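You operate a simulated robot arm through the tools that you are given. There is no shell and no other tool.

The job below is to be done with a simulated robot arm. You get a single attempt, and the scene is never put back.

## Task
Turn the clamped purple valve block off, free it and shut it in the store box.
Fine: off before you open the vice; stand it upright in the box, slide the lid shut and latch it; leave the other valve blocks. Set down upright: what you pick out.

The check looks at the end state, three seconds after you hand in, the way a careful person would. Anything else that was tipped, shoved, dropped, spilled or broken makes it a failure. Lids that push on must go on centred and level and be pressed home; caps that screw on are set level and turned clockwise until they are tight.

## Robot
A 7-joint arm with a three-finger gripper, fixed in place. Base frame: the origin is on the floor under the middle of its stand, x ahead of it, y to its left, z up; the work surface is at about z = 0.864. Readings come in m, degrees, newtons and seconds.
With the tool pointing down near the work surface it reaches from about 0.52 to 0.96 m from the base axis. Its first joint turns from -166.0 to 166.0 degrees. Payload 2.69 kg.
The TCP is the grasp point between the finger pads, 0.029 m short of the fingertips. In the tool frame z runs along the fingers and y along their closing line. The gripper opens to 0.12 m; its body begins 0.078 m behind the TCP.
Orientation is told as [roll, pitch, yaw] about the base's x, y, z axes, in that order, counted from this pose: with the fingers straight down and closing along the base's y, the tool's x points along the base's -x, its y along +y and its z along -z.

## Interface
- The arm moves only by the tool arm_command. Its argument "plan" is a list of rows, each an object of numbers (a shift or turn left out is 0, a gripper value left out holds the last): "wx", "wy", "wz": the turn, a rotation vector about the tool's x, y, z in units of 120 degrees (1.0 is 120 degrees); "tx", "ty", "tz": the shift along the tool's x, y, z in units of 250 mm (1.0 is 250 mm); "fingers": the finger opening in m, from 0 to 0.12. In form: [{"wx": .., "wy": .., "wz": .., "tx": .., "ty": .., "tz": .., "fingers": ..}, ...]. A call has 1 to 20 rows; each row is the pose to reach, as a shift and turn from the pose commanded when the call began, along the tool's axes at that moment. A call with a number of a shift or a turn outside -1 to 1 is refused whole. Rows are played at 5 a second. More than 0.05 m and 8.6 degrees between two rows, or a gripper value outside its range, and nothing of the call is played. A pose out of reach is approached as far as the arm can. The call stops where the force on the tool passes 40 N (or 10 N more than at its start, if that is more) or the arm is blocked; 0.2 s more then pass. Each finger travels about 0.1362 m/s and halts on what it meets, pressing with about 30 N; the grip force reading is that of the motor and also rises with nothing between the fingers. The clock runs only during rows and for 0.2 s after the last one: add rows that repeat a pose to give the fingers time. It gives the time, the measured TCP pose, the force on the tool (base axes), the opening and the grip force at its end, in the units of the frame above (readings bear some noise), with the torque about the TCP (base axes, N m) and any sound that the robot's microphone picked up, and new pictures: "show" is both (left out), scene, wrist or none.
- Cameras (640 x 400 px; columns grow to the right, rows downward): "scene" is fixed at [0.0507, -0.6491, 1.6395]; the picture's right is [0.64, -0.77, 0.00], its down [-0.61, -0.51, -0.61] and it looks along [0.47, 0.39, -0.79] (base axes); focal length 249 px, centre (320, 200). "wrist" rides on the gripper at [0.063, 0, -0.104] in the tool frame; the picture's right is [0.00, 1.00, 0.00], its down [-0.83, 0.00, -0.56] and it looks along [-0.56, 0.00, 0.83] (tool axes); focal length 275 px, centre (320, 200). There is no depth. A picture from a camera that has moved, and an enlarged one, comes with that camera's place and axes in the base frame and with its lens.
- move_column(by): moves the trunk up (or, below 0, down) by that many m; the arm rides with it, the base frame stays. It gives what a move gives, with no picture.
- close_up(camera, box): a new picture of the part [left, top, right, bottom] of that camera's present view, enlarged. No time passes.
- finish_job(): hands the job in; it is judged then, once.

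Places have to be worked out from the pictures, the camera data and where the tool is seen. Open the gripper and draw the arm clear of the work before you hand the job in, unless the task says otherwise.

The tools are called after "Call:" as name(argument=value, ...) on one line, values as JSON. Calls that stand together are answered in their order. arm_command: Moves the arm, as the interface text tells. Its arguments: {"type":"object","properties":{"plan":{"type":"array","items":{"type":"object","properties":{"wx":{"type":"number"},"wy":{"type":"number"},"wz":{"type":"number"},"tx":{"type":"number"},"ty":{"type":"number"},"tz":{"type":"number"},"fingers":{"type":"number"}}}},"show":{"type":"string","enum":["both","scene","wrist","none"]}},"required":["plan"]} The other tools are called the same way: move_column (by) moves the trunk up or down; close_up (camera, box) takes an enlarged picture of a part of a camera's view; finish_job () hands the job in.

At the start:

```text
clock: 0.0
eef_pos: [0.4055, -0.2985, 1.3472]
ee_rot: [0.0, -0.1, 0.0]
force: [0.5, 0.3, -0.2]
torque: [0.04, -0.01, 0.03]
opening: 0.12
grasp_force: 0.1
trunk travel left (down, up): [-0.475, 0.111]
```

scene: 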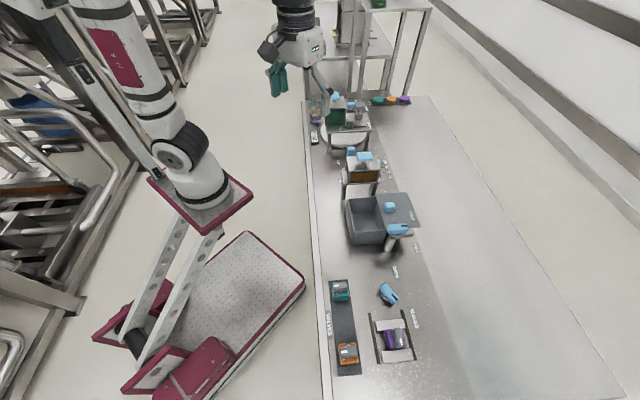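
wrist: 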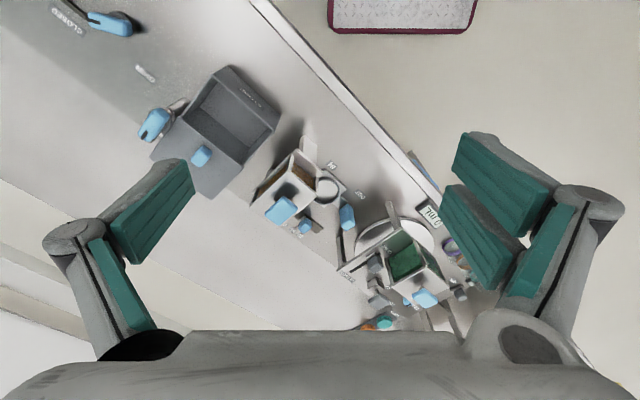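

I'll look closely at the scene first: the vice with the purple block, the box with the sliding lid, and the labels.

Call:
close_up(camera="scene", box=[310, 260, 450, 390])

Call:
close_up(camera="scene", box=[320, 170, 440, 270])

Call:
close_up(camera="scene", box=[290, 80, 430, 210])

Call:
close_up(camera="wrist", box=[50, 0, 290, 200])

```text
3.08 times, centred on (380, 325) of scene
camera zoom: at [0.0507, -0.6491, 1.6395], right [0.64, -0.77, 0.0], down [-0.61, -0.51, -0.61], along [0.47, 0.39, -0.79], focal length 766 px, centre (135, -185)
```

zoom: 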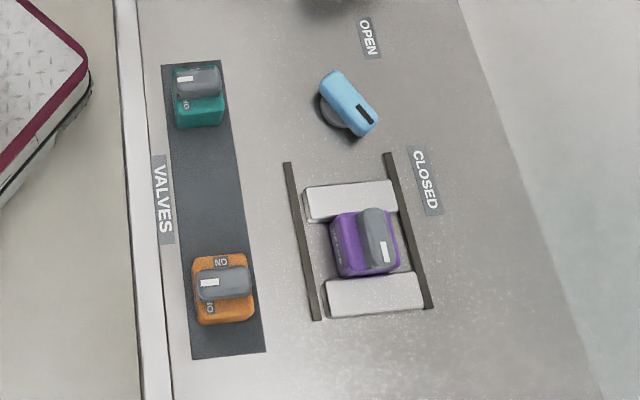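

```text
4.00 times, centred on (380, 220) of scene
camera zoom: at [0.0507, -0.6491, 1.6395], right [0.64, -0.77, 0.0], down [-0.61, -0.51, -0.61], along [0.47, 0.39, -0.79], focal length 995 px, centre (80, 120)
```

zoom: 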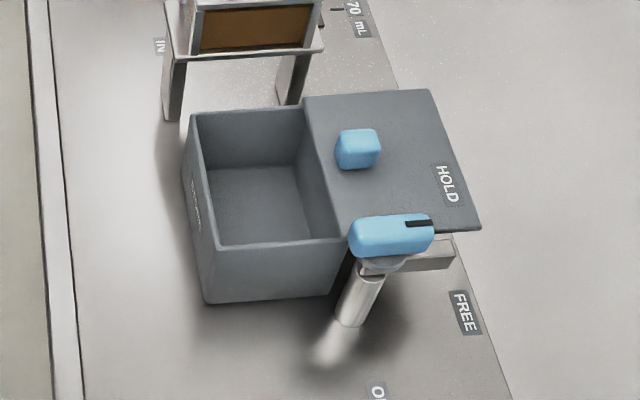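

```text
3.08 times, centred on (360, 145) of scene
camera zoom: at [0.0507, -0.6491, 1.6395], right [0.64, -0.77, 0.0], down [-0.61, -0.51, -0.61], along [0.47, 0.39, -0.79], focal length 766 px, centre (197, 369)
```

zoom: 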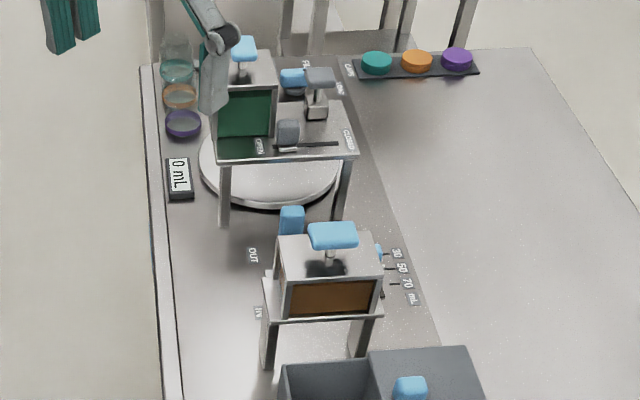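

```text
2.00 times, centred on (170, 100) of wrist
camera zoom: at [0.3423, -0.2987, 1.4511], right [0.0, 1.0, 0.0], down [0.83, 0.0, 0.56], along [0.56, 0.0, -0.83], focal length 551 px, centre (620, 400)
```

zoom: 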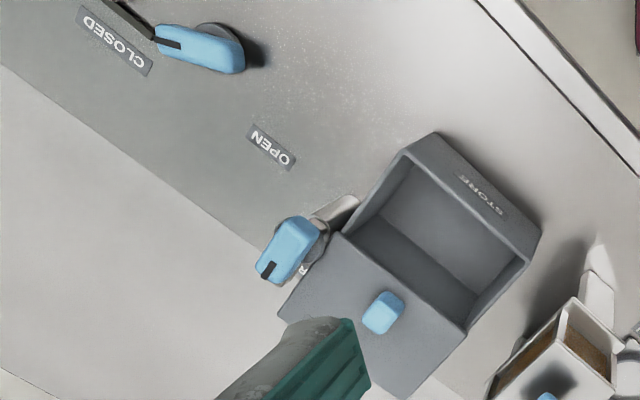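

The bench edge runs at roughly 45° in the base frame. I estimate the vice near (0.26, -0.73) and the box near (0.55, -0.5), so I'm bringing the wrist camera over the vice for a closer look.

Call:
arm_command(plan=[{"tx": 0.08, "ty": -0.08, "wz": 0.048}, {"tx": 0.16, "ty": -0.16, "wz": 0.096}, {"tx": 0.24, "ty": -0.24, "wz": 0.144}, {"tx": 0.32, "ty": -0.32, "wz": 0.192}, {"tx": 0.4, "ty": -0.4, "wz": 0.24}, {"tx": 0.48, "ty": -0.48, "wz": 0.288}, {"tx": 0.56, "ty": -0.56, "wz": 0.336}, {"tx": 0.64, "ty": -0.64, "wz": 0.3833}], show="wrist")

```text
clock: 1.8
eef_pos: [0.2465, -0.46, 1.3479]
ee_rot: [0.0, 0.0, -46.1]
force: [-0.5, 0.3, 1.2]
torque: [-0.04, 0.0, -0.01]
opening: 0.12
grasp_force: 0.0
trunk travel left (down, up): [-0.475, 0.111]
camera wrist: at [0.2021, -0.4148, 1.4522], right [0.72, 0.7, 0.0], down [0.58, -0.6, 0.56], along [0.39, -0.4, -0.83], focal length 275 px, centre (320, 200)
```

wrist: 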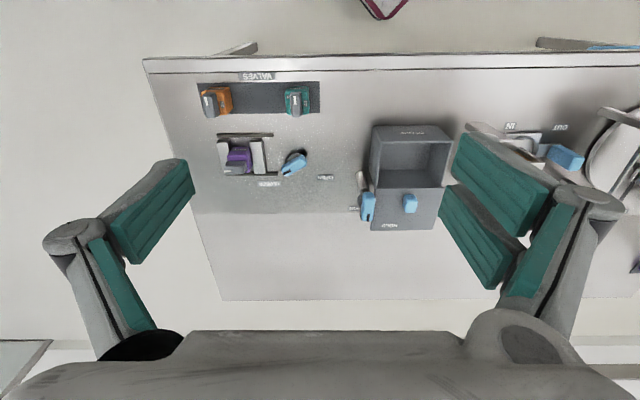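

The bench is now aligned with the wrist image, and both cameras place the vice at about e1=-0.315, e2=0.70 in bench axes. Next I move down and over toward the vice to look at the levers and labels.

Call:
arm_command(plan=[{"tx": -0.0143, "ty": -0.1, "tz": 0.114}, {"tx": -0.0286, "ty": -0.2, "tz": 0.228}, {"tx": -0.043, "ty": -0.3, "tz": 0.343}, {"tx": -0.057, "ty": -0.4, "tz": 0.457}, {"tx": -0.0715, "ty": -0.5, "tz": 0.571}, {"tx": -0.0858, "ty": -0.6, "tz": 0.686}, {"tx": -0.1, "ty": -0.7, "tz": 0.8}], show="wrist")

Call:
close_up(camera="wrist", box=[200, 100, 440, 250])

Call:
close_up(camera="wrist", box=[200, 0, 500, 130])

```text
clock: 3.4
eef_pos: [0.136, -0.6004, 1.1466]
ee_rot: [0.0, 0.1, -46.0]
force: [-0.7, 0.5, -0.3]
torque: [-0.04, 0.02, 0.05]
opening: 0.1201
grasp_force: 0.1
trunk travel left (down, up): [-0.475, 0.111]
camera wrist: at [0.0925, -0.5546, 1.2507], right [0.72, 0.7, 0.0], down [0.58, -0.59, 0.56], along [0.39, -0.4, -0.83], focal length 275 px, centre (320, 200)
```

wrist: 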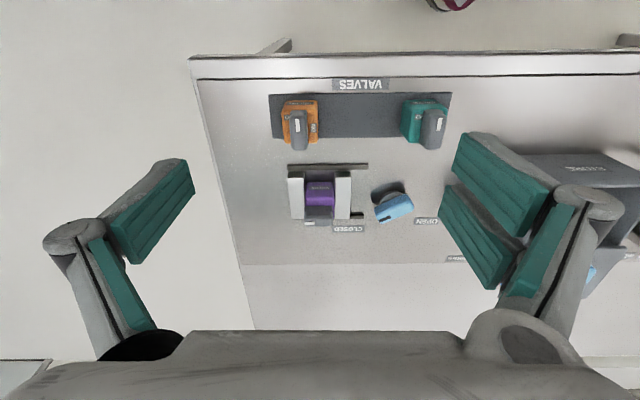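

```text
2.67 times, centred on (320, 175) of wrist
camera zoom: at [0.0925, -0.5546, 1.2507], right [0.72, 0.7, 0.0], down [0.58, -0.59, 0.56], along [0.39, -0.4, -0.83], focal length 734 px, centre (320, 267)
```

zoom: 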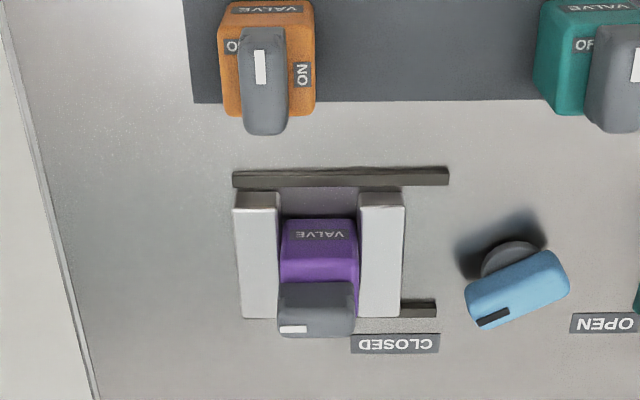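

```text
2.13 times, centred on (350, 65) of wrist
camera zoom: at [0.0925, -0.5546, 1.2507], right [0.72, 0.7, 0.0], down [0.58, -0.59, 0.56], along [0.39, -0.4, -0.83], focal length 587 px, centre (256, 488)
```

zoom: 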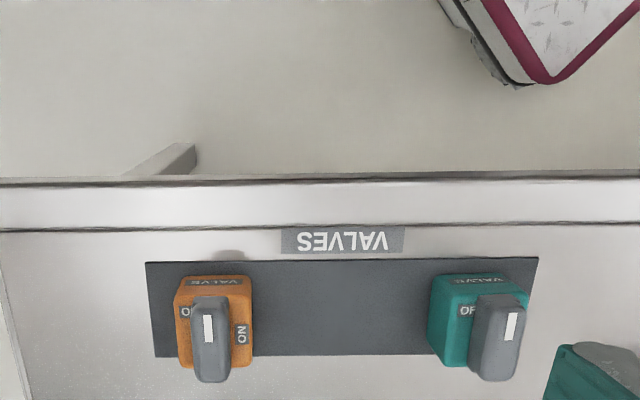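

The levers sit on top of the blocks with a white pointer mark, plus OFF and ON labels. I'll zoom in more on all three blocks and the vice handle.

Call:
close_up(camera="wrist", box=[280, 160, 370, 235])

Call:
close_up(camera="wrist", box=[265, 85, 345, 165])

Call:
close_up(camera="wrist", box=[390, 85, 470, 165])

Call:
close_up(camera="scene", box=[370, 310, 430, 370])

Call:
close_up(camera="scene", box=[325, 270, 375, 370])

Call:
close_up(camera="scene", box=[370, 210, 430, 260])

```text
5.33 times, centred on (325, 198) of wrist
camera zoom: at [0.0925, -0.5546, 1.2507], right [0.72, 0.7, 0.0], down [0.58, -0.59, 0.56], along [0.39, -0.4, -0.83], focal length 1468 px, centre (293, 213)
```

zoom: 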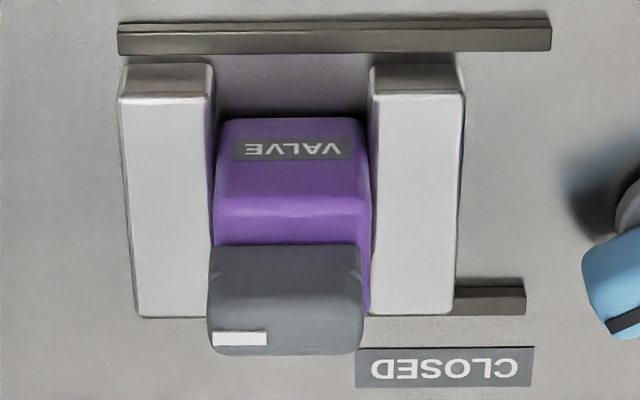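

```text
5.00 times, centred on (305, 125) of wrist
camera zoom: at [0.0925, -0.5546, 1.2507], right [0.72, 0.7, 0.0], down [0.58, -0.59, 0.56], along [0.39, -0.4, -0.83], focal length 1376 px, centre (395, 575)
```

zoom: 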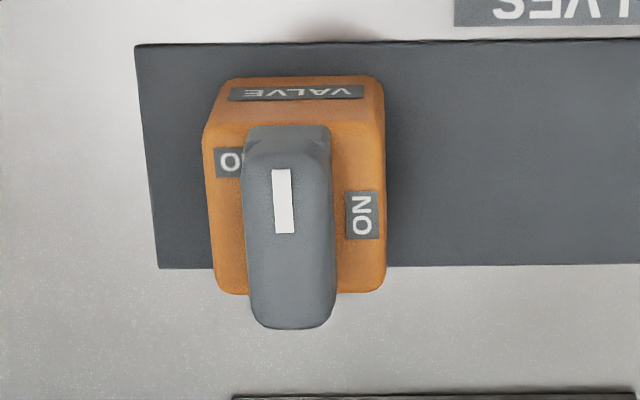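

```text
5.00 times, centred on (430, 125) of wrist
camera zoom: at [0.0925, -0.5546, 1.2507], right [0.72, 0.7, 0.0], down [0.58, -0.59, 0.56], along [0.39, -0.4, -0.83], focal length 1376 px, centre (-230, 575)
```

zoom: 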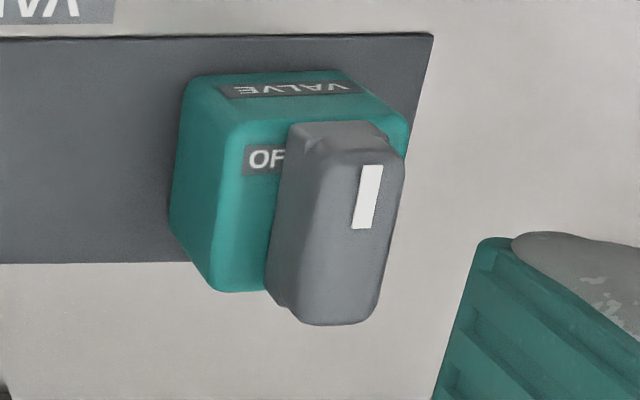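

```text
6.67 times, centred on (400, 340) of scene
camera zoom: at [0.0507, -0.6491, 1.6395], right [0.64, -0.77, 0.0], down [-0.61, -0.51, -0.61], along [0.47, 0.39, -0.79], focal length 1659 px, centre (-213, -733)
```

zoom: 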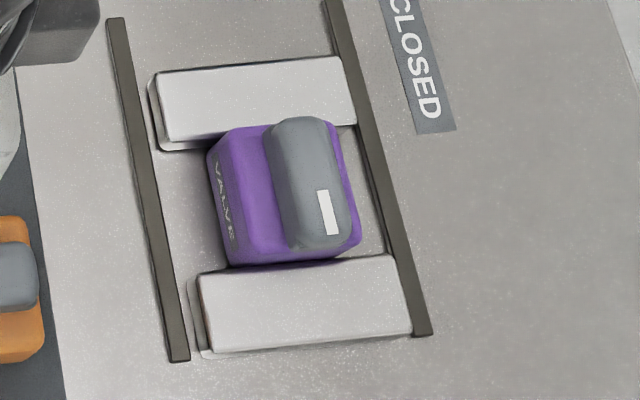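

```text
4.00 times, centred on (350, 320) of scene
camera zoom: at [0.0507, -0.6491, 1.6395], right [0.64, -0.77, 0.0], down [-0.61, -0.51, -0.61], along [0.47, 0.39, -0.79], focal length 995 px, centre (200, -280)
```

zoom: 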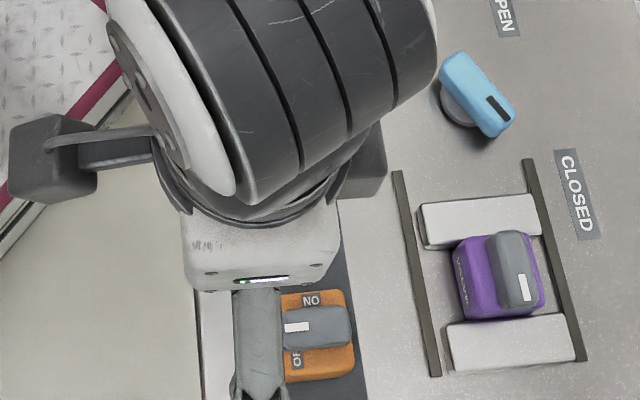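

```text
8.00 times, centred on (400, 235) of scene
camera zoom: at [0.0507, -0.6491, 1.6395], right [0.64, -0.77, 0.0], down [-0.61, -0.51, -0.61], along [0.47, 0.39, -0.79], focal length 1990 px, centre (-320, -80)
```

zoom: 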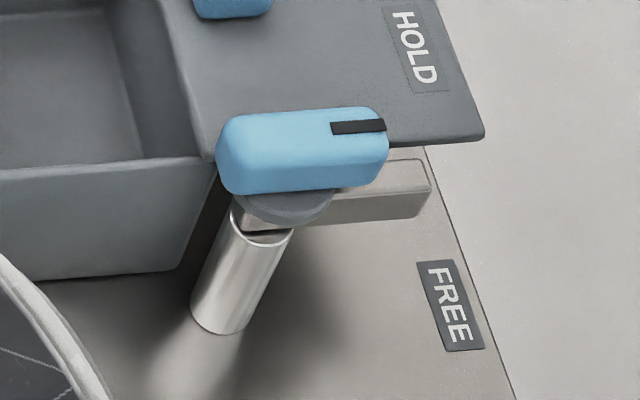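

Orange and teal show an OFF label near the robot side and an ON label at +e1, but purple's labels are hidden under its lever. I'll tilt the wrist so the camera looks straight down on the purple block and shows them.

Call:
arm_command(plan=[{"tx": -0.115, "tz": 0.03, "wy": 0.047}, {"tx": -0.23, "tz": 0.06, "wy": 0.094}, {"tx": -0.346, "tz": 0.09, "wy": 0.1415}, {"tx": -0.461, "tz": 0.12, "wy": 0.1887}, {"tx": -0.577, "tz": 0.15, "wy": 0.236}, {"tx": -0.692, "tz": 0.18, "wy": 0.283}], show="both")

Call:
close_up(camera="wrist", box=[240, 120, 400, 280])

```text
clock: 4.8
eef_pos: [0.2422, -0.6279, 1.0841]
ee_rot: [0.0, 32.9, -46.2]
force: [-3.3, -0.7, 0.2]
torque: [0.09, -0.17, -0.17]
opening: 0.1198
grasp_force: 0.1
out of reach, approached as far as the arm can: row 4, 5, 6
trunk travel left (down, up): [-0.475, 0.111]
camera wrist: at [0.2452, -0.6307, 1.2053], right [0.72, 0.69, 0.0], down [0.69, -0.72, 0.01], along [0.01, -0.01, -1.0], focal length 275 px, centre (320, 200)
```

scene: 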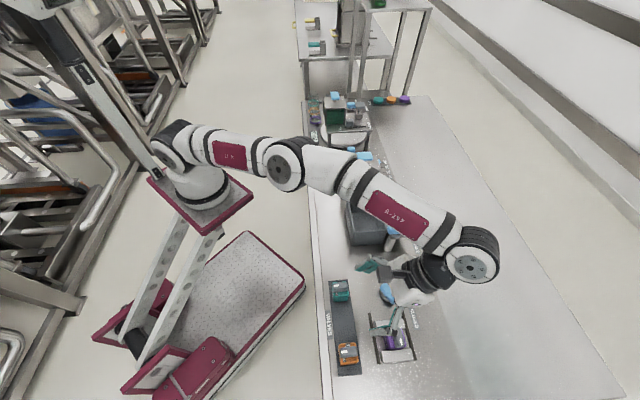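
wrist: 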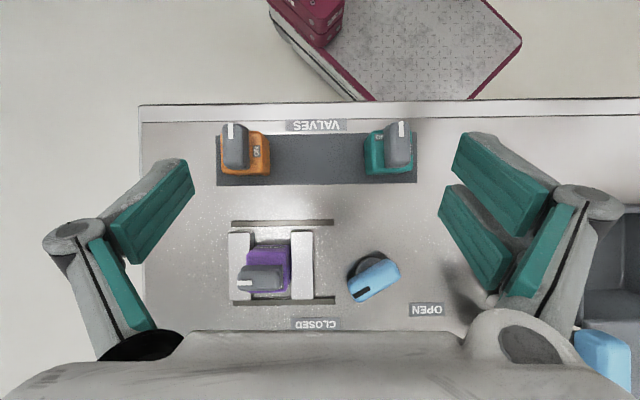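

```text
2.50 times, centred on (320, 200) of wrist
camera zoom: at [0.2452, -0.6307, 1.2053], right [0.72, 0.69, 0.0], down [0.69, -0.72, 0.01], along [0.01, -0.01, -1.0], focal length 688 px, centre (320, 200)
```

zoom: 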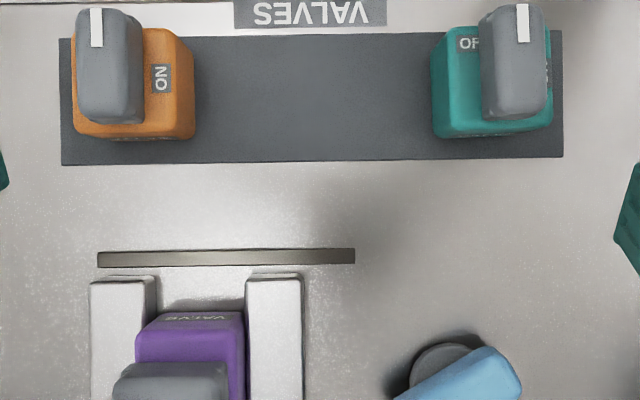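

The far tilted pose was partly out of reach, and purple's labels are still under its lever. I'll come back upright and then look from the +e1 side with the tool turned 90°.

Call:
arm_command(plan=[{"tx": 0.055, "tz": 0.013, "wy": -0.047}, {"tx": 0.11, "tz": 0.026, "wy": -0.094}, {"tx": 0.166, "tz": 0.04, "wy": -0.1415}, {"tx": 0.22, "tz": 0.053, "wy": -0.1887}, {"tx": 0.276, "tz": 0.066, "wy": -0.236}, {"tx": 0.332, "tz": 0.08, "wy": -0.283}], show="wrist")

```text
clock: 6.2
eef_pos: [0.192, -0.5753, 1.1148]
ee_rot: [0.0, -0.1, -46.0]
force: [0.7, 0.2, 0.0]
torque: [0.03, 0.07, 0.0]
opening: 0.1201
grasp_force: 0.0
trunk travel left (down, up): [-0.475, 0.111]
camera wrist: at [0.1468, -0.5285, 1.219], right [0.72, 0.7, 0.0], down [0.58, -0.59, 0.56], along [0.39, -0.4, -0.83], focal length 275 px, centre (320, 200)
```

wrist: 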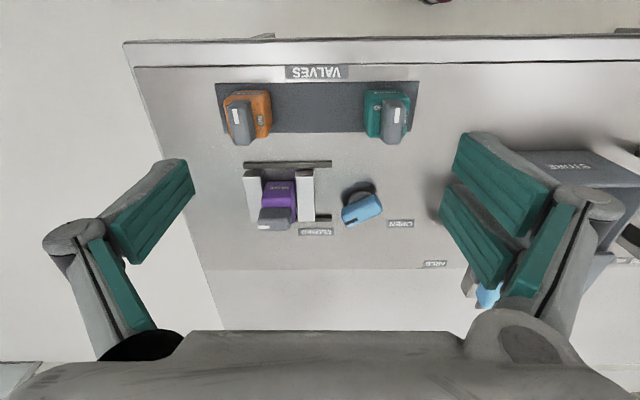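

The arm is upright again at e1=-0.26, e2=0.55. Now I rotate 90° and move outward to view the purple block from the +e1 side.

Call:
arm_command(plan=[{"ty": 0.018, "tx": -0.069, "tz": 0.01, "wz": 0.0682}, {"ty": 0.036, "tx": -0.138, "tz": 0.02, "wz": 0.1364}, {"ty": 0.055, "tx": -0.207, "tz": 0.03, "wz": 0.2045}, {"ty": 0.073, "tx": -0.276, "tz": 0.04, "wz": 0.2727}, {"ty": 0.091, "tx": -0.345, "tz": 0.05, "wz": 0.3409}, {"ty": 0.109, "tx": -0.414, "tz": 0.06, "wz": 0.4091}, {"ty": 0.127, "tx": -0.484, "tz": 0.08, "wz": 0.4773}, {"ty": 0.145, "tx": -0.553, "tz": 0.1, "wz": 0.5455}, {"ty": 0.164, "tx": -0.622, "tz": 0.12, "wz": 0.6136}, {"ty": 0.182, "tx": -0.691, "tz": 0.13, "wz": 0.6818}, {"ty": 0.2, "tx": -0.76, "tz": 0.14, "wz": 0.75}], show="wrist")

Call:
close_up(camera="wrist", box=[240, 120, 400, 260])

```text
clock: 8.6
eef_pos: [0.3568, -0.6762, 1.0799]
ee_rot: [0.1, 0.0, -136.3]
force: [-0.2, -0.5, 0.2]
torque: [-0.02, -0.03, -0.03]
opening: 0.1199
grasp_force: 0.0
trunk travel left (down, up): [-0.475, 0.111]
camera wrist: at [0.4027, -0.6317, 1.1844], right [0.7, -0.72, 0.0], down [-0.6, -0.58, 0.56], along [-0.4, -0.39, -0.83], focal length 275 px, centre (320, 200)
```

wrist: 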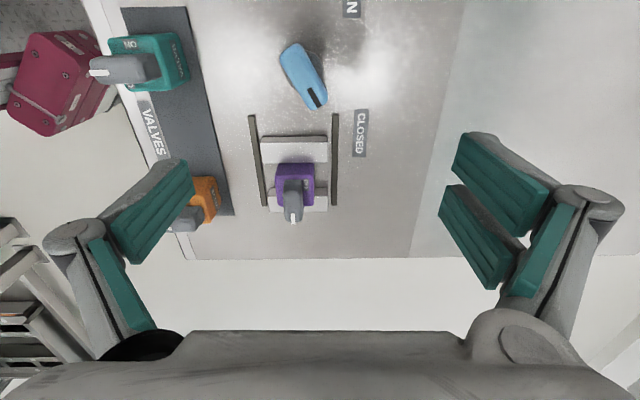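

```text
2.86 times, centred on (320, 190) of wrist
camera zoom: at [0.4027, -0.6317, 1.1844], right [0.7, -0.72, 0.0], down [-0.6, -0.58, 0.56], along [-0.4, -0.39, -0.83], focal length 786 px, centre (320, 229)
```

zoom: 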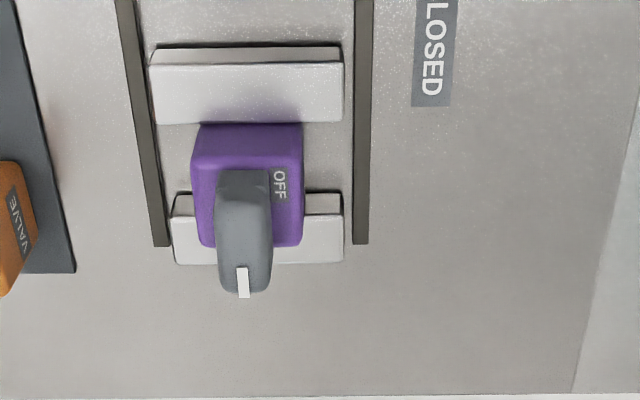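

The OFF label on purple is visible on its far, +e1 side. Purple is therefore turned 180° from the others, and its mark at -e1 means ON. I'll zoom in to pin down the angles of labels and lever.

Call:
close_up(camera="wrist", box=[270, 150, 340, 230])

Call:
close_up(camera="wrist", box=[80, 20, 200, 100])

Call:
close_up(camera="wrist", box=[260, 20, 400, 170])

```text
5.00 times, centred on (305, 190) of wrist
camera zoom: at [0.4027, -0.6317, 1.1844], right [0.7, -0.72, 0.0], down [-0.6, -0.58, 0.56], along [-0.4, -0.39, -0.83], focal length 1376 px, centre (395, 250)
```

zoom: 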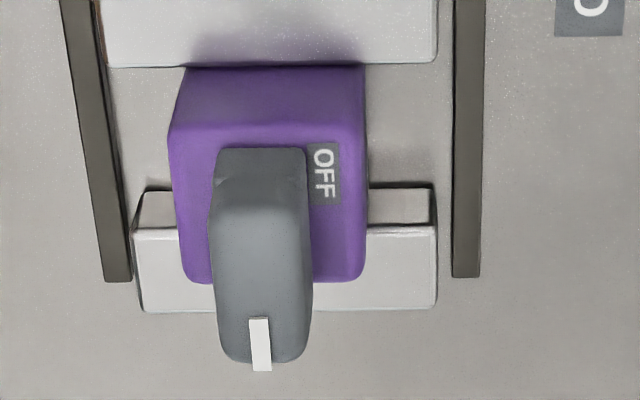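

```text
5.00 times, centred on (140, 60) of wrist
camera zoom: at [0.4027, -0.6317, 1.1844], right [0.7, -0.72, 0.0], down [-0.6, -0.58, 0.56], along [-0.4, -0.39, -0.83], focal length 1376 px, centre (1220, 900)
```

zoom: 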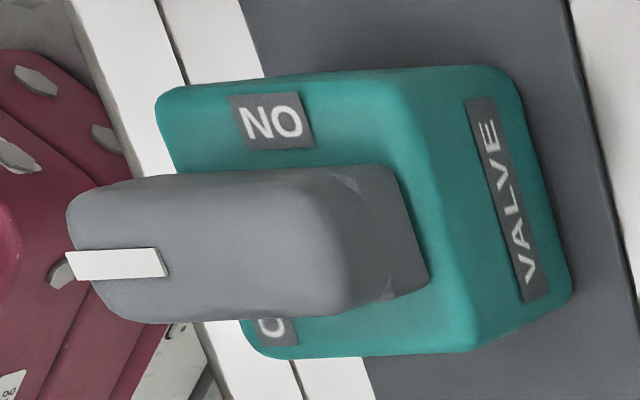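

```text
2.67 times, centred on (330, 95) of wrist
camera zoom: at [0.4027, -0.6317, 1.1844], right [0.7, -0.72, 0.0], down [-0.6, -0.58, 0.56], along [-0.4, -0.39, -0.83], focal length 734 px, centre (293, 480)
```

zoom: 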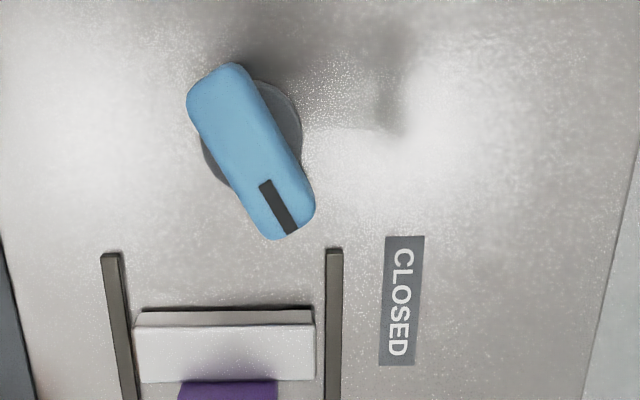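

I triangulate the lever at about 44×20 mm, centred at e1≈-0.315, e2≈0.706, with its top at z≈0.951 and the block top at ≈0.92. I move above it with the fingers partly closed, closing across the lever.

Call:
arm_command(plan=[{"tx": -0.137, "ty": -0.038, "tz": 0.06, "wz": -0.004, "fingers": 0.07}, {"tx": -0.275, "ty": -0.077, "tz": 0.12, "wz": -0.008, "fingers": 0.07}, {"tx": -0.412, "ty": -0.115, "tz": 0.24, "wz": -0.011, "fingers": 0.07}, {"tx": -0.412, "ty": -0.115, "tz": 0.24, "wz": -0.011, "fingers": 0.07}], show="both")

Call:
close_up(camera="wrist", box=[220, 120, 420, 280])

Call:
close_up(camera="scene", box=[340, 270, 440, 380])

```text
clock: 9.6
eef_pos: [0.2616, -0.7254, 1.02]
ee_rot: [0.0, 0.1, -134.7]
force: [0.3, -0.3, -0.3]
torque: [-0.05, 0.03, -0.01]
opening: 0.0702
grasp_force: 0.1
trunk travel left (down, up): [-0.475, 0.111]
camera wrist: at [0.3069, -0.6797, 1.1237], right [0.71, -0.7, 0.0], down [-0.58, -0.59, 0.56], along [-0.39, -0.4, -0.83], focal length 275 px, centre (320, 200)
```

scene: 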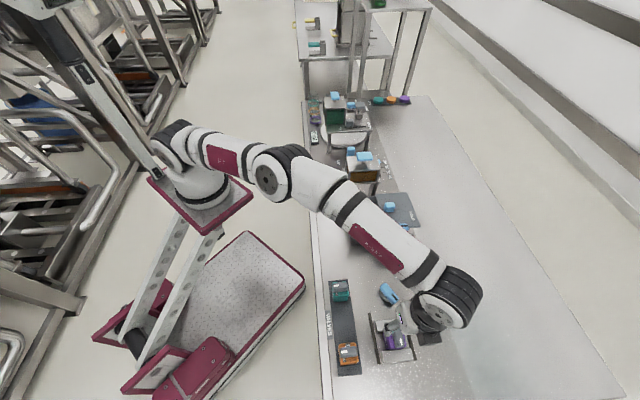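
wrist: 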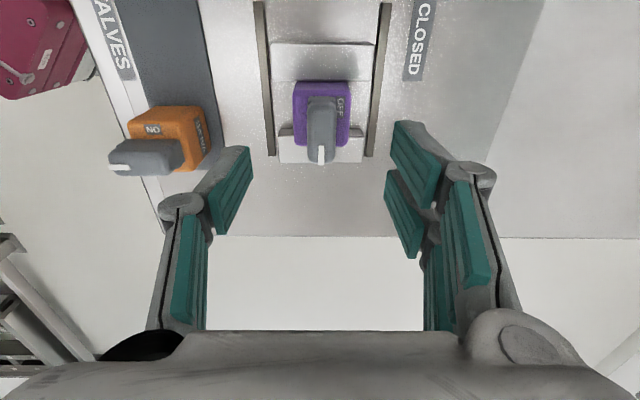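

```text
2.50 times, centred on (320, 200) of wrist
camera zoom: at [0.3069, -0.6797, 1.1237], right [0.71, -0.7, 0.0], down [-0.58, -0.59, 0.56], along [-0.39, -0.4, -0.83], focal length 688 px, centre (320, 200)
```

zoom: 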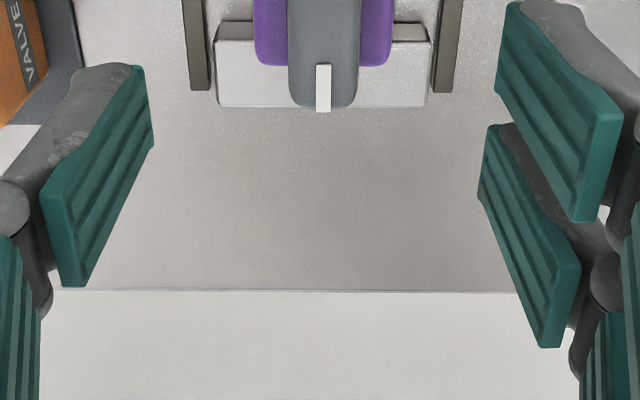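

```text
3.64 times, centred on (390, 325) of scene
camera zoom: at [0.0507, -0.6491, 1.6395], right [0.64, -0.77, 0.0], down [-0.61, -0.51, -0.61], along [0.47, 0.39, -0.79], focal length 905 px, centre (66, -254)
```

zoom: 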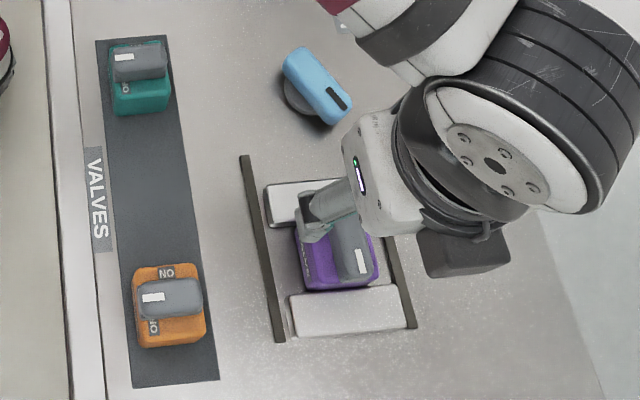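

The lever is centred between the fingers, its image position matching the predicted spot below the TCP. I descend so the fingertips stop about 1 cm above the block top, then check before closing.

Call:
arm_command(plan=[{"tz": 0.08, "fingers": 0.06}, {"tz": 0.16, "fingers": 0.05}, {"tz": 0.24, "fingers": 0.045}, {"tz": 0.24, "fingers": 0.045}], show="both")

Call:
close_up(camera="wrist", box=[220, 90, 420, 250])

Call:
close_up(camera="scene", box=[370, 300, 430, 370])

```text
clock: 10.6
eef_pos: [0.2645, -0.7284, 0.9609]
ee_rot: [-0.1, 0.1, -134.8]
force: [-0.1, 0.1, 1.1]
torque: [-0.01, 0.02, -0.01]
opening: 0.0453
grasp_force: 0.0
trunk travel left (down, up): [-0.475, 0.111]
camera wrist: at [0.3075, -0.6823, 1.064], right [0.71, -0.7, 0.0], down [-0.58, -0.59, 0.56], along [-0.39, -0.4, -0.83], focal length 275 px, centre (320, 200)
```

scene: 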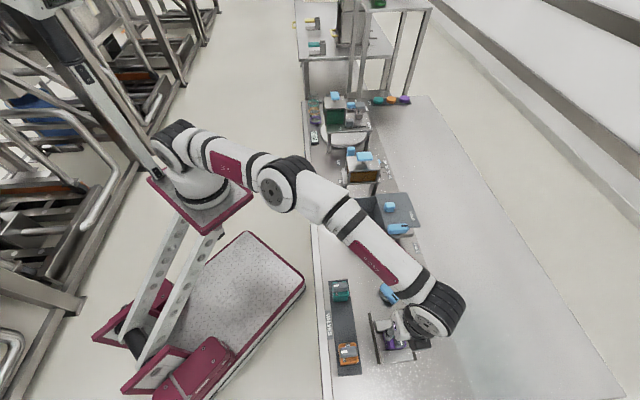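
wrist: 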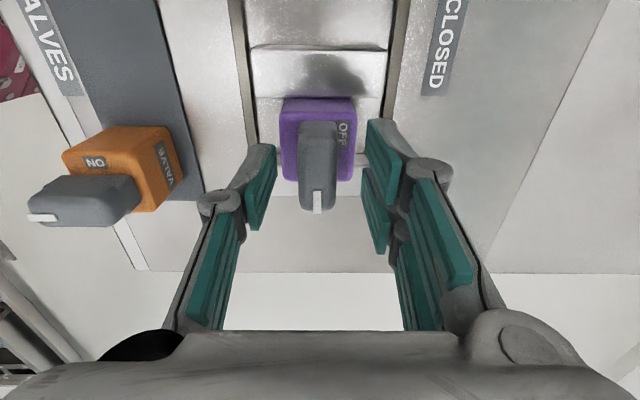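

```text
2.50 times, centred on (320, 170) of wrist
camera zoom: at [0.3075, -0.6823, 1.064], right [0.71, -0.7, 0.0], down [-0.58, -0.59, 0.56], along [-0.39, -0.4, -0.83], focal length 688 px, centre (320, 275)
```

zoom: 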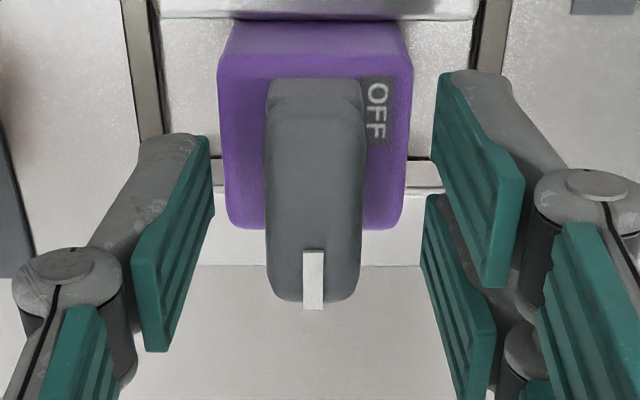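

```text
5.71 times, centred on (400, 335) of scene
camera zoom: at [0.0507, -0.6491, 1.6395], right [0.64, -0.77, 0.0], down [-0.61, -0.51, -0.61], along [0.47, 0.39, -0.79], focal length 1422 px, centre (-137, -571)
```

zoom: 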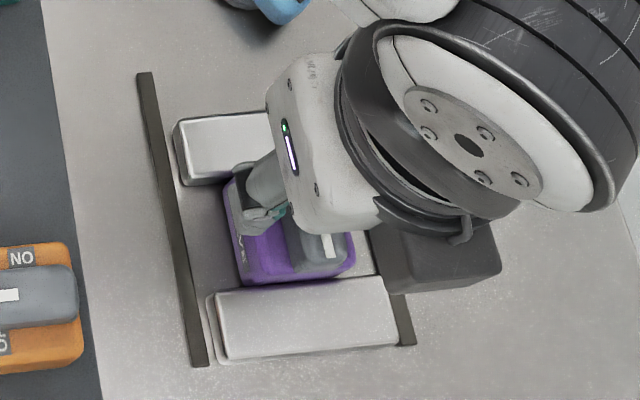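

The TCP is centred on the lever with no contact so far. I close the fingers on the lever now.

Call:
arm_command(plan=[{"fingers": 0.03}, {"fingers": 0.015}, {"fingers": 0.01}, {"fingers": 0.01}], show="wrist")

```text
clock: 11.6
eef_pos: [0.2643, -0.7276, 0.9604]
ee_rot: [0.0, 0.1, -134.7]
force: [-0.7, 1.0, 0.2]
torque: [-0.05, 0.04, -0.06]
opening: 0.0191
grasp_force: 29.6
trunk travel left (down, up): [-0.475, 0.111]
camera wrist: at [0.3075, -0.6823, 1.0641], right [0.71, -0.7, 0.0], down [-0.58, -0.59, 0.56], along [-0.39, -0.4, -0.83], focal length 275 px, centre (320, 200)
```

wrist: 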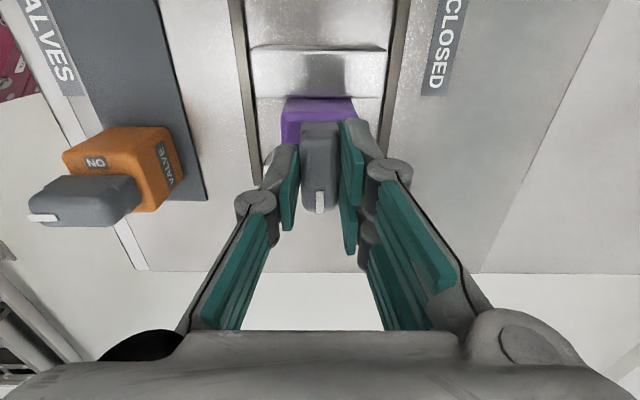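

The lever is gripped at 19 mm with 29.6 N. I turn it counter-clockwise from above, first 33°, to check that it rotates freely.

Call:
arm_command(plan=[{"wz": -0.045, "fingers": 0.01}, {"wz": -0.09}, {"wz": -0.135}, {"wz": -0.18}, {"wz": -0.225}, {"wz": -0.275}], show="wrist")

```text
clock: 13.0
eef_pos: [0.2631, -0.7279, 0.9599]
ee_rot: [0.0, 0.0, -101.6]
force: [-1.5, -0.1, 0.1]
torque: [-0.02, 0.04, -0.05]
opening: 0.0195
grasp_force: 30.3
trunk travel left (down, up): [-0.475, 0.111]
camera wrist: at [0.2757, -0.6653, 1.0641], right [0.98, -0.2, 0.0], down [-0.16, -0.81, 0.56], along [-0.11, -0.55, -0.83], focal length 275 px, centre (320, 200)
```

wrist: 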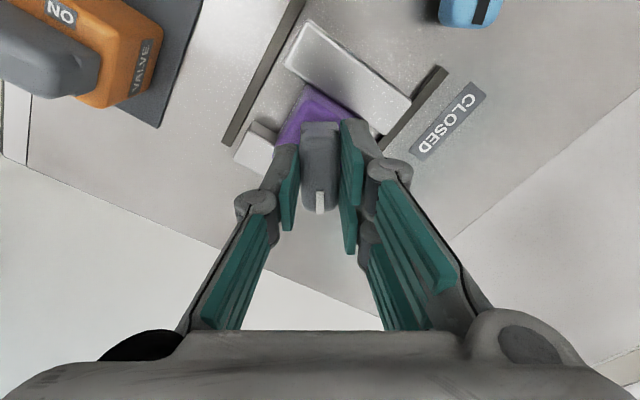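

The lever follows the fingers while the block stays put. I continue to a total of about 90°.

Call:
arm_command(plan=[{"wz": -0.06, "fingers": 0.01}, {"wz": -0.12}, {"wz": -0.18}, {"wz": -0.24}, {"wz": -0.3}, {"wz": -0.36}, {"wz": -0.42}, {"wz": -0.475}], show="wrist")

```text
clock: 14.8
eef_pos: [0.2628, -0.7284, 0.9598]
ee_rot: [0.0, 0.0, -44.6]
force: [-3.7, -3.3, -1.1]
torque: [-0.14, 0.2, -0.09]
opening: 0.0193
grasp_force: 30.2
trunk travel left (down, up): [-0.475, 0.111]
camera wrist: at [0.2173, -0.683, 1.0641], right [0.7, 0.72, 0.0], down [0.59, -0.58, 0.56], along [0.4, -0.39, -0.83], focal length 275 px, centre (320, 200)
```

wrist: 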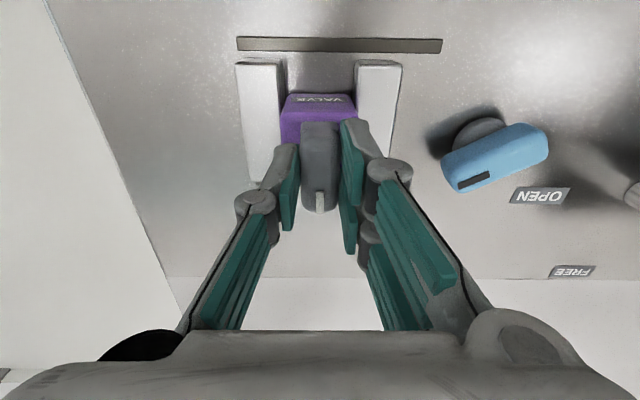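

The lever mark now points outward (+e2), matching the OFF arrangement on the other blocks. I nudge 5° further to feel whether it sits at its stop.

Call:
arm_command(plan=[{"wz": -0.02, "fingers": 0.01}, {"wz": -0.042}, {"wz": -0.042}], show="wrist")

```text
clock: 15.6
eef_pos: [0.2628, -0.7269, 0.9599]
ee_rot: [0.1, 0.0, -39.6]
force: [2.2, 1.1, 0.2]
torque: [0.02, -0.15, -0.11]
opening: 0.019
grasp_force: 30.0
trunk travel left (down, up): [-0.475, 0.111]
camera wrist: at [0.2142, -0.6865, 1.0641], right [0.63, 0.77, 0.0], down [0.64, -0.53, 0.56], along [0.43, -0.35, -0.83], focal length 275 px, centre (320, 200)
```

wrist: 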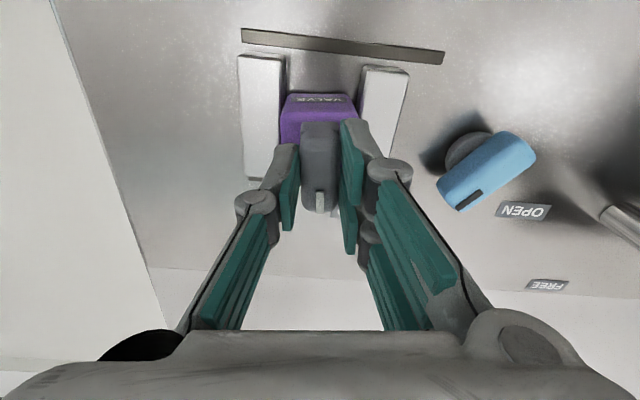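

I check in close-up whether the lever really moved with the extra 5° or slipped in the pads.

Call:
close_up(camera="wrist", box=[260, 80, 380, 230])

Call:
close_up(camera="scene", box=[370, 300, 430, 370])

```text
2.67 times, centred on (320, 155) of wrist
camera zoom: at [0.2142, -0.6865, 1.0641], right [0.63, 0.77, 0.0], down [0.64, -0.53, 0.56], along [0.43, -0.35, -0.83], focal length 734 px, centre (320, 320)
```

zoom: 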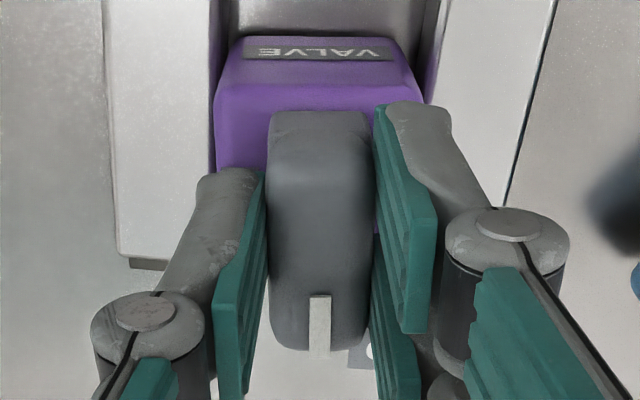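

```text
5.71 times, centred on (400, 335) of scene
camera zoom: at [0.0507, -0.6491, 1.6395], right [0.64, -0.77, 0.0], down [-0.61, -0.51, -0.61], along [0.47, 0.39, -0.79], focal length 1422 px, centre (-137, -571)
```

zoom: 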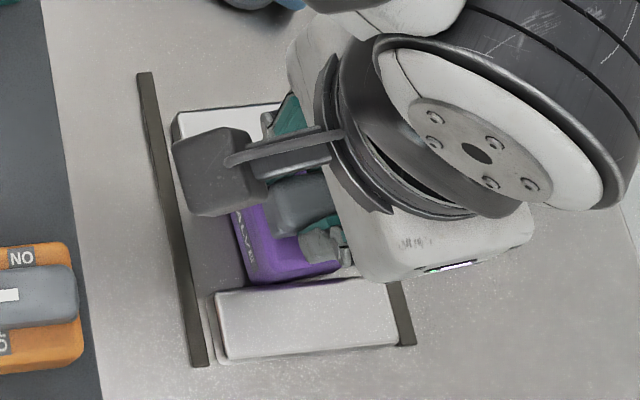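

The lever stayed aligned with the pads at 95° of turn, so there's no stop at 90°. The OFF label sits about 120-130° round from ON. I keep turning gently and watch the torque for a stop.

Call:
arm_command(plan=[{"wz": -0.025, "fingers": 0.01}, {"wz": -0.05}, {"wz": -0.075}, {"wz": -0.075}], show="wrist")

Call:
close_up(camera="wrist", box=[260, 80, 380, 230])

```text
clock: 16.6
eef_pos: [0.2634, -0.7255, 0.9597]
ee_rot: [-0.1, 0.1, -30.6]
force: [1.8, 8.8, 0.7]
torque: [0.56, -0.04, -0.33]
opening: 0.0196
grasp_force: 30.3
trunk travel left (down, up): [-0.475, 0.111]
camera wrist: at [0.209, -0.6939, 1.0641], right [0.51, 0.86, 0.0], down [0.72, -0.42, 0.56], along [0.48, -0.28, -0.83], focal length 275 px, centre (320, 200)
```

wrist: 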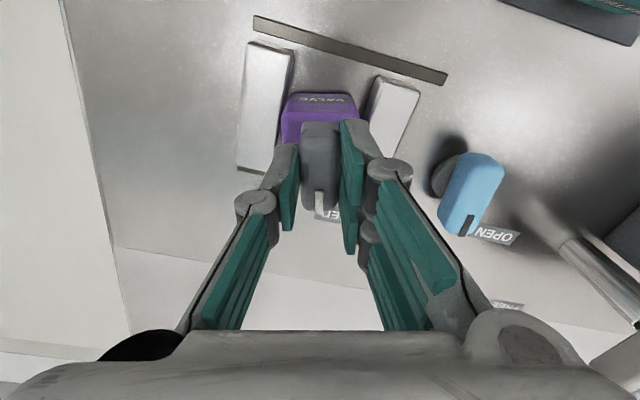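

```text
2.67 times, centred on (320, 155) of wrist
camera zoom: at [0.209, -0.6939, 1.0641], right [0.51, 0.86, 0.0], down [0.72, -0.42, 0.56], along [0.48, -0.28, -0.83], focal length 734 px, centre (320, 320)
```

zoom: 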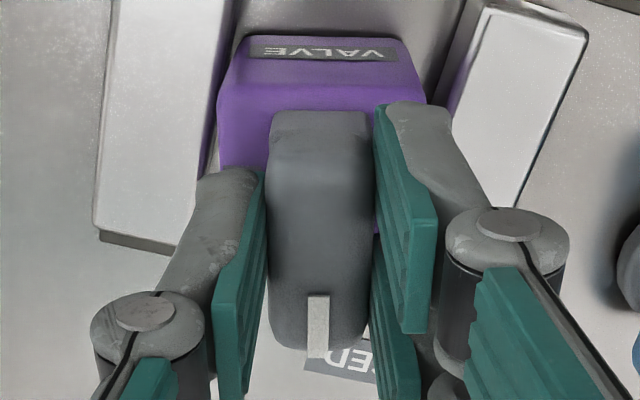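

The block itself has started turning in the jaws and the torque has risen, so the lever's stop really was at 90°. I turn back 14° so the sprung jaws can square the block again while the lever stays at its OFF stop.

Call:
arm_command(plan=[{"wz": 0.03, "fingers": 0.01}, {"wz": 0.06}, {"wz": 0.09}, {"wz": 0.115}, {"wz": 0.115}], show="wrist")

Call:
close_up(camera="wrist", box=[220, 30, 420, 230])

```text
clock: 17.8
eef_pos: [0.2633, -0.7272, 0.9607]
ee_rot: [0.0, 0.0, -44.5]
force: [-0.1, 0.3, 0.3]
torque: [-0.01, 0.02, 0.01]
opening: 0.0194
grasp_force: 30.3
trunk travel left (down, up): [-0.475, 0.111]
camera wrist: at [0.217, -0.6825, 1.0644], right [0.7, 0.72, 0.0], down [0.6, -0.58, 0.56], along [0.4, -0.39, -0.83], focal length 275 px, centre (320, 200)
```

wrist: 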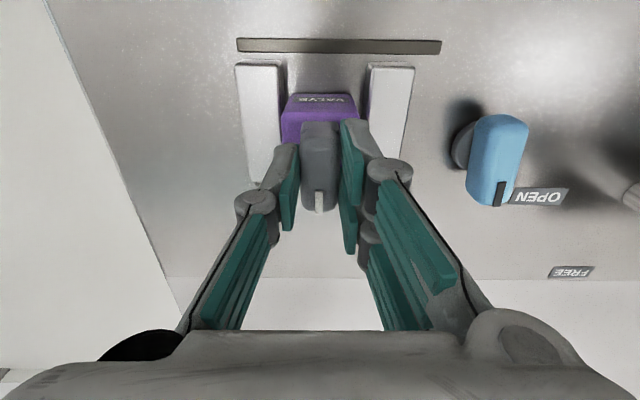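

```text
2.00 times, centred on (320, 130) of wrist
camera zoom: at [0.217, -0.6825, 1.0644], right [0.7, 0.72, 0.0], down [0.6, -0.58, 0.56], along [0.4, -0.39, -0.83], focal length 551 px, centre (320, 340)
```

zoom: 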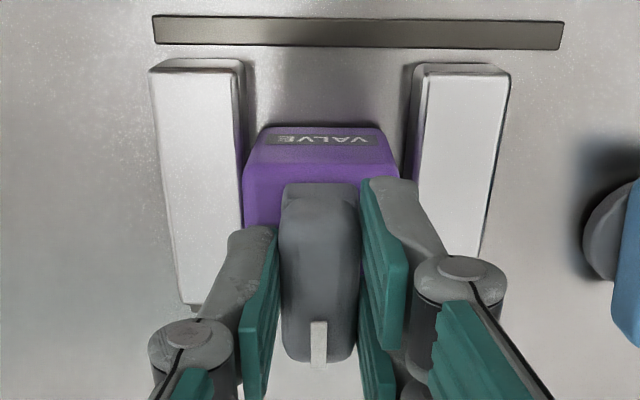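

The jaws were spread as the block turned, and the vice handle moved toward OPEN. The valve had already reached its OFF stop before that. The block now stands aligned and loose with the lever at 90°, so I'll look at the handle before letting go.

Call:
close_up(camera="wrist", box=[420, 80, 600, 230])

Call:
close_up(camera="scene", box=[360, 260, 440, 370])

```text
2.67 times, centred on (510, 155) of wrist
camera zoom: at [0.217, -0.6825, 1.0644], right [0.7, 0.72, 0.0], down [0.6, -0.58, 0.56], along [0.4, -0.39, -0.83], focal length 734 px, centre (-187, 320)
```

zoom: 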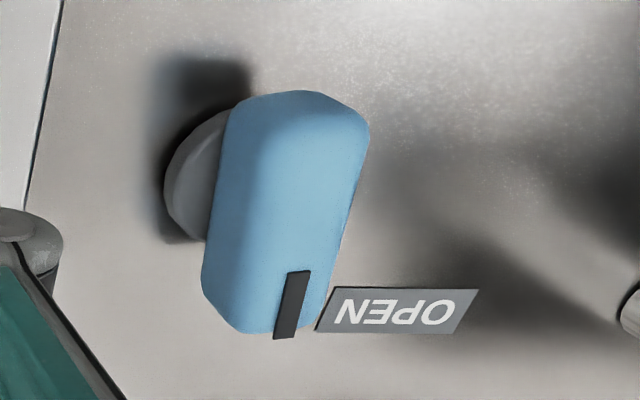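

```text
3.64 times, centred on (400, 315) of scene
camera zoom: at [0.0507, -0.6491, 1.6395], right [0.64, -0.77, 0.0], down [-0.61, -0.51, -0.61], along [0.47, 0.39, -0.79], focal length 905 px, centre (29, -218)
```

zoom: 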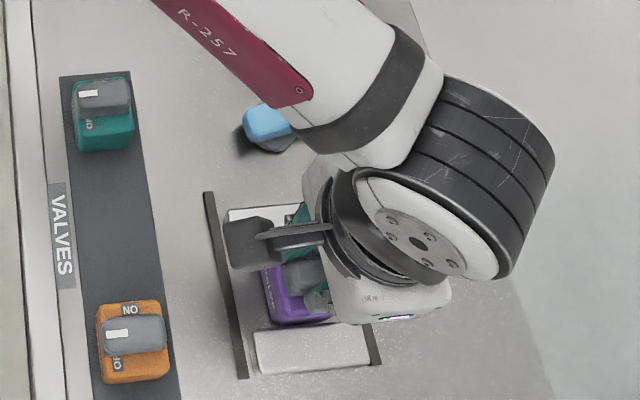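

Next I release the lever and lift straight up, then check how the block is standing.

Call:
arm_command(plan=[{"fingers": 0.03}, {"fingers": 0.045}, {"fingers": 0.05}, {"tz": -0.06, "fingers": 0.05}, {"tz": -0.14}, {"tz": -0.22}, {"tz": -0.32}], show="wrist")

Call:
close_up(camera="wrist", box=[240, 40, 560, 240])

```text
clock: 19.4
eef_pos: [0.2625, -0.7274, 1.0392]
ee_rot: [0.1, 0.1, -44.5]
force: [0.2, -0.1, -0.3]
torque: [0.02, 0.03, -0.01]
opening: 0.0503
grasp_force: 0.0
trunk travel left (down, up): [-0.475, 0.111]
camera wrist: at [0.2179, -0.6825, 1.1436], right [0.7, 0.72, 0.0], down [0.6, -0.58, 0.56], along [0.4, -0.39, -0.83], focal length 275 px, centre (320, 200)
```

wrist: 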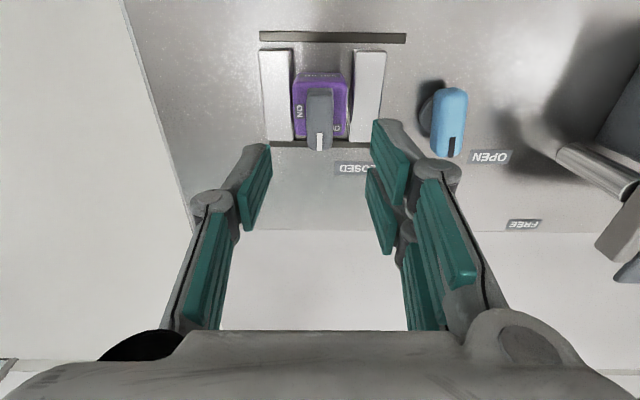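

```text
2.00 times, centred on (400, 140) of wrist
camera zoom: at [0.2179, -0.6825, 1.1436], right [0.7, 0.72, 0.0], down [0.6, -0.58, 0.56], along [0.4, -0.39, -0.83], focal length 551 px, centre (160, 320)
```

zoom: 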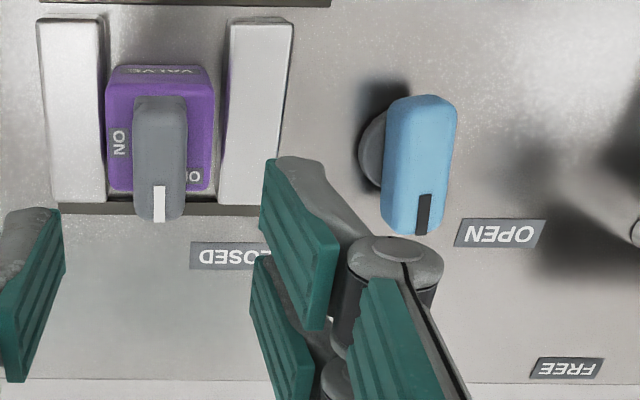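

Purple's ON label is now visible and the lever covers part of OFF, the same arrangement as orange and teal. I zoom in to confirm that the lever is fully at OFF.

Call:
close_up(camera="wrist", box=[280, 60, 360, 160])

Call:
close_up(camera="wrist", box=[400, 70, 530, 180])

```text
4.00 times, centred on (320, 110) of wrist
camera zoom: at [0.2179, -0.6825, 1.1436], right [0.7, 0.72, 0.0], down [0.6, -0.58, 0.56], along [0.4, -0.39, -0.83], focal length 1101 px, centre (320, 560)
```

zoom: 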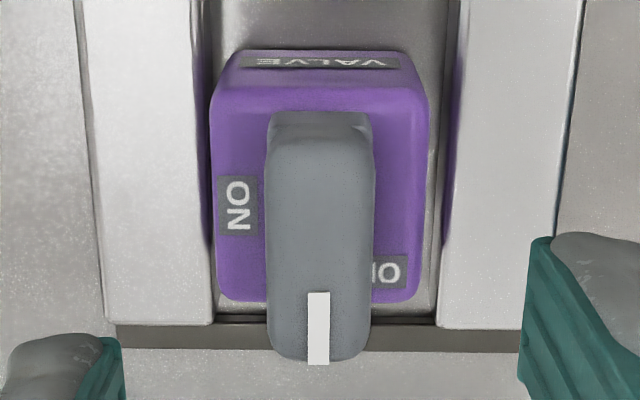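

```text
3.64 times, centred on (465, 125) of wrist
camera zoom: at [0.2179, -0.6825, 1.1436], right [0.7, 0.72, 0.0], down [0.6, -0.58, 0.56], along [0.4, -0.39, -0.83], focal length 1001 px, centre (-207, 473)
```

zoom: 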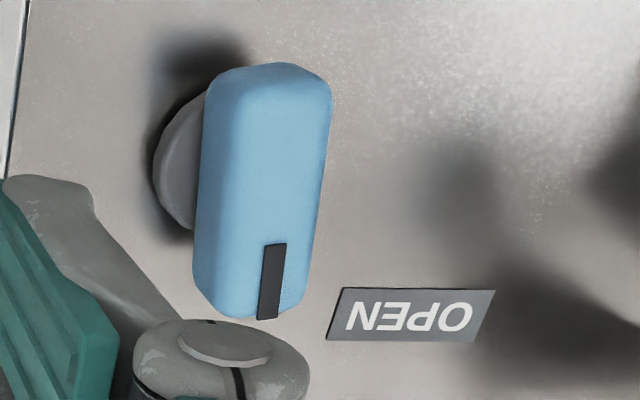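

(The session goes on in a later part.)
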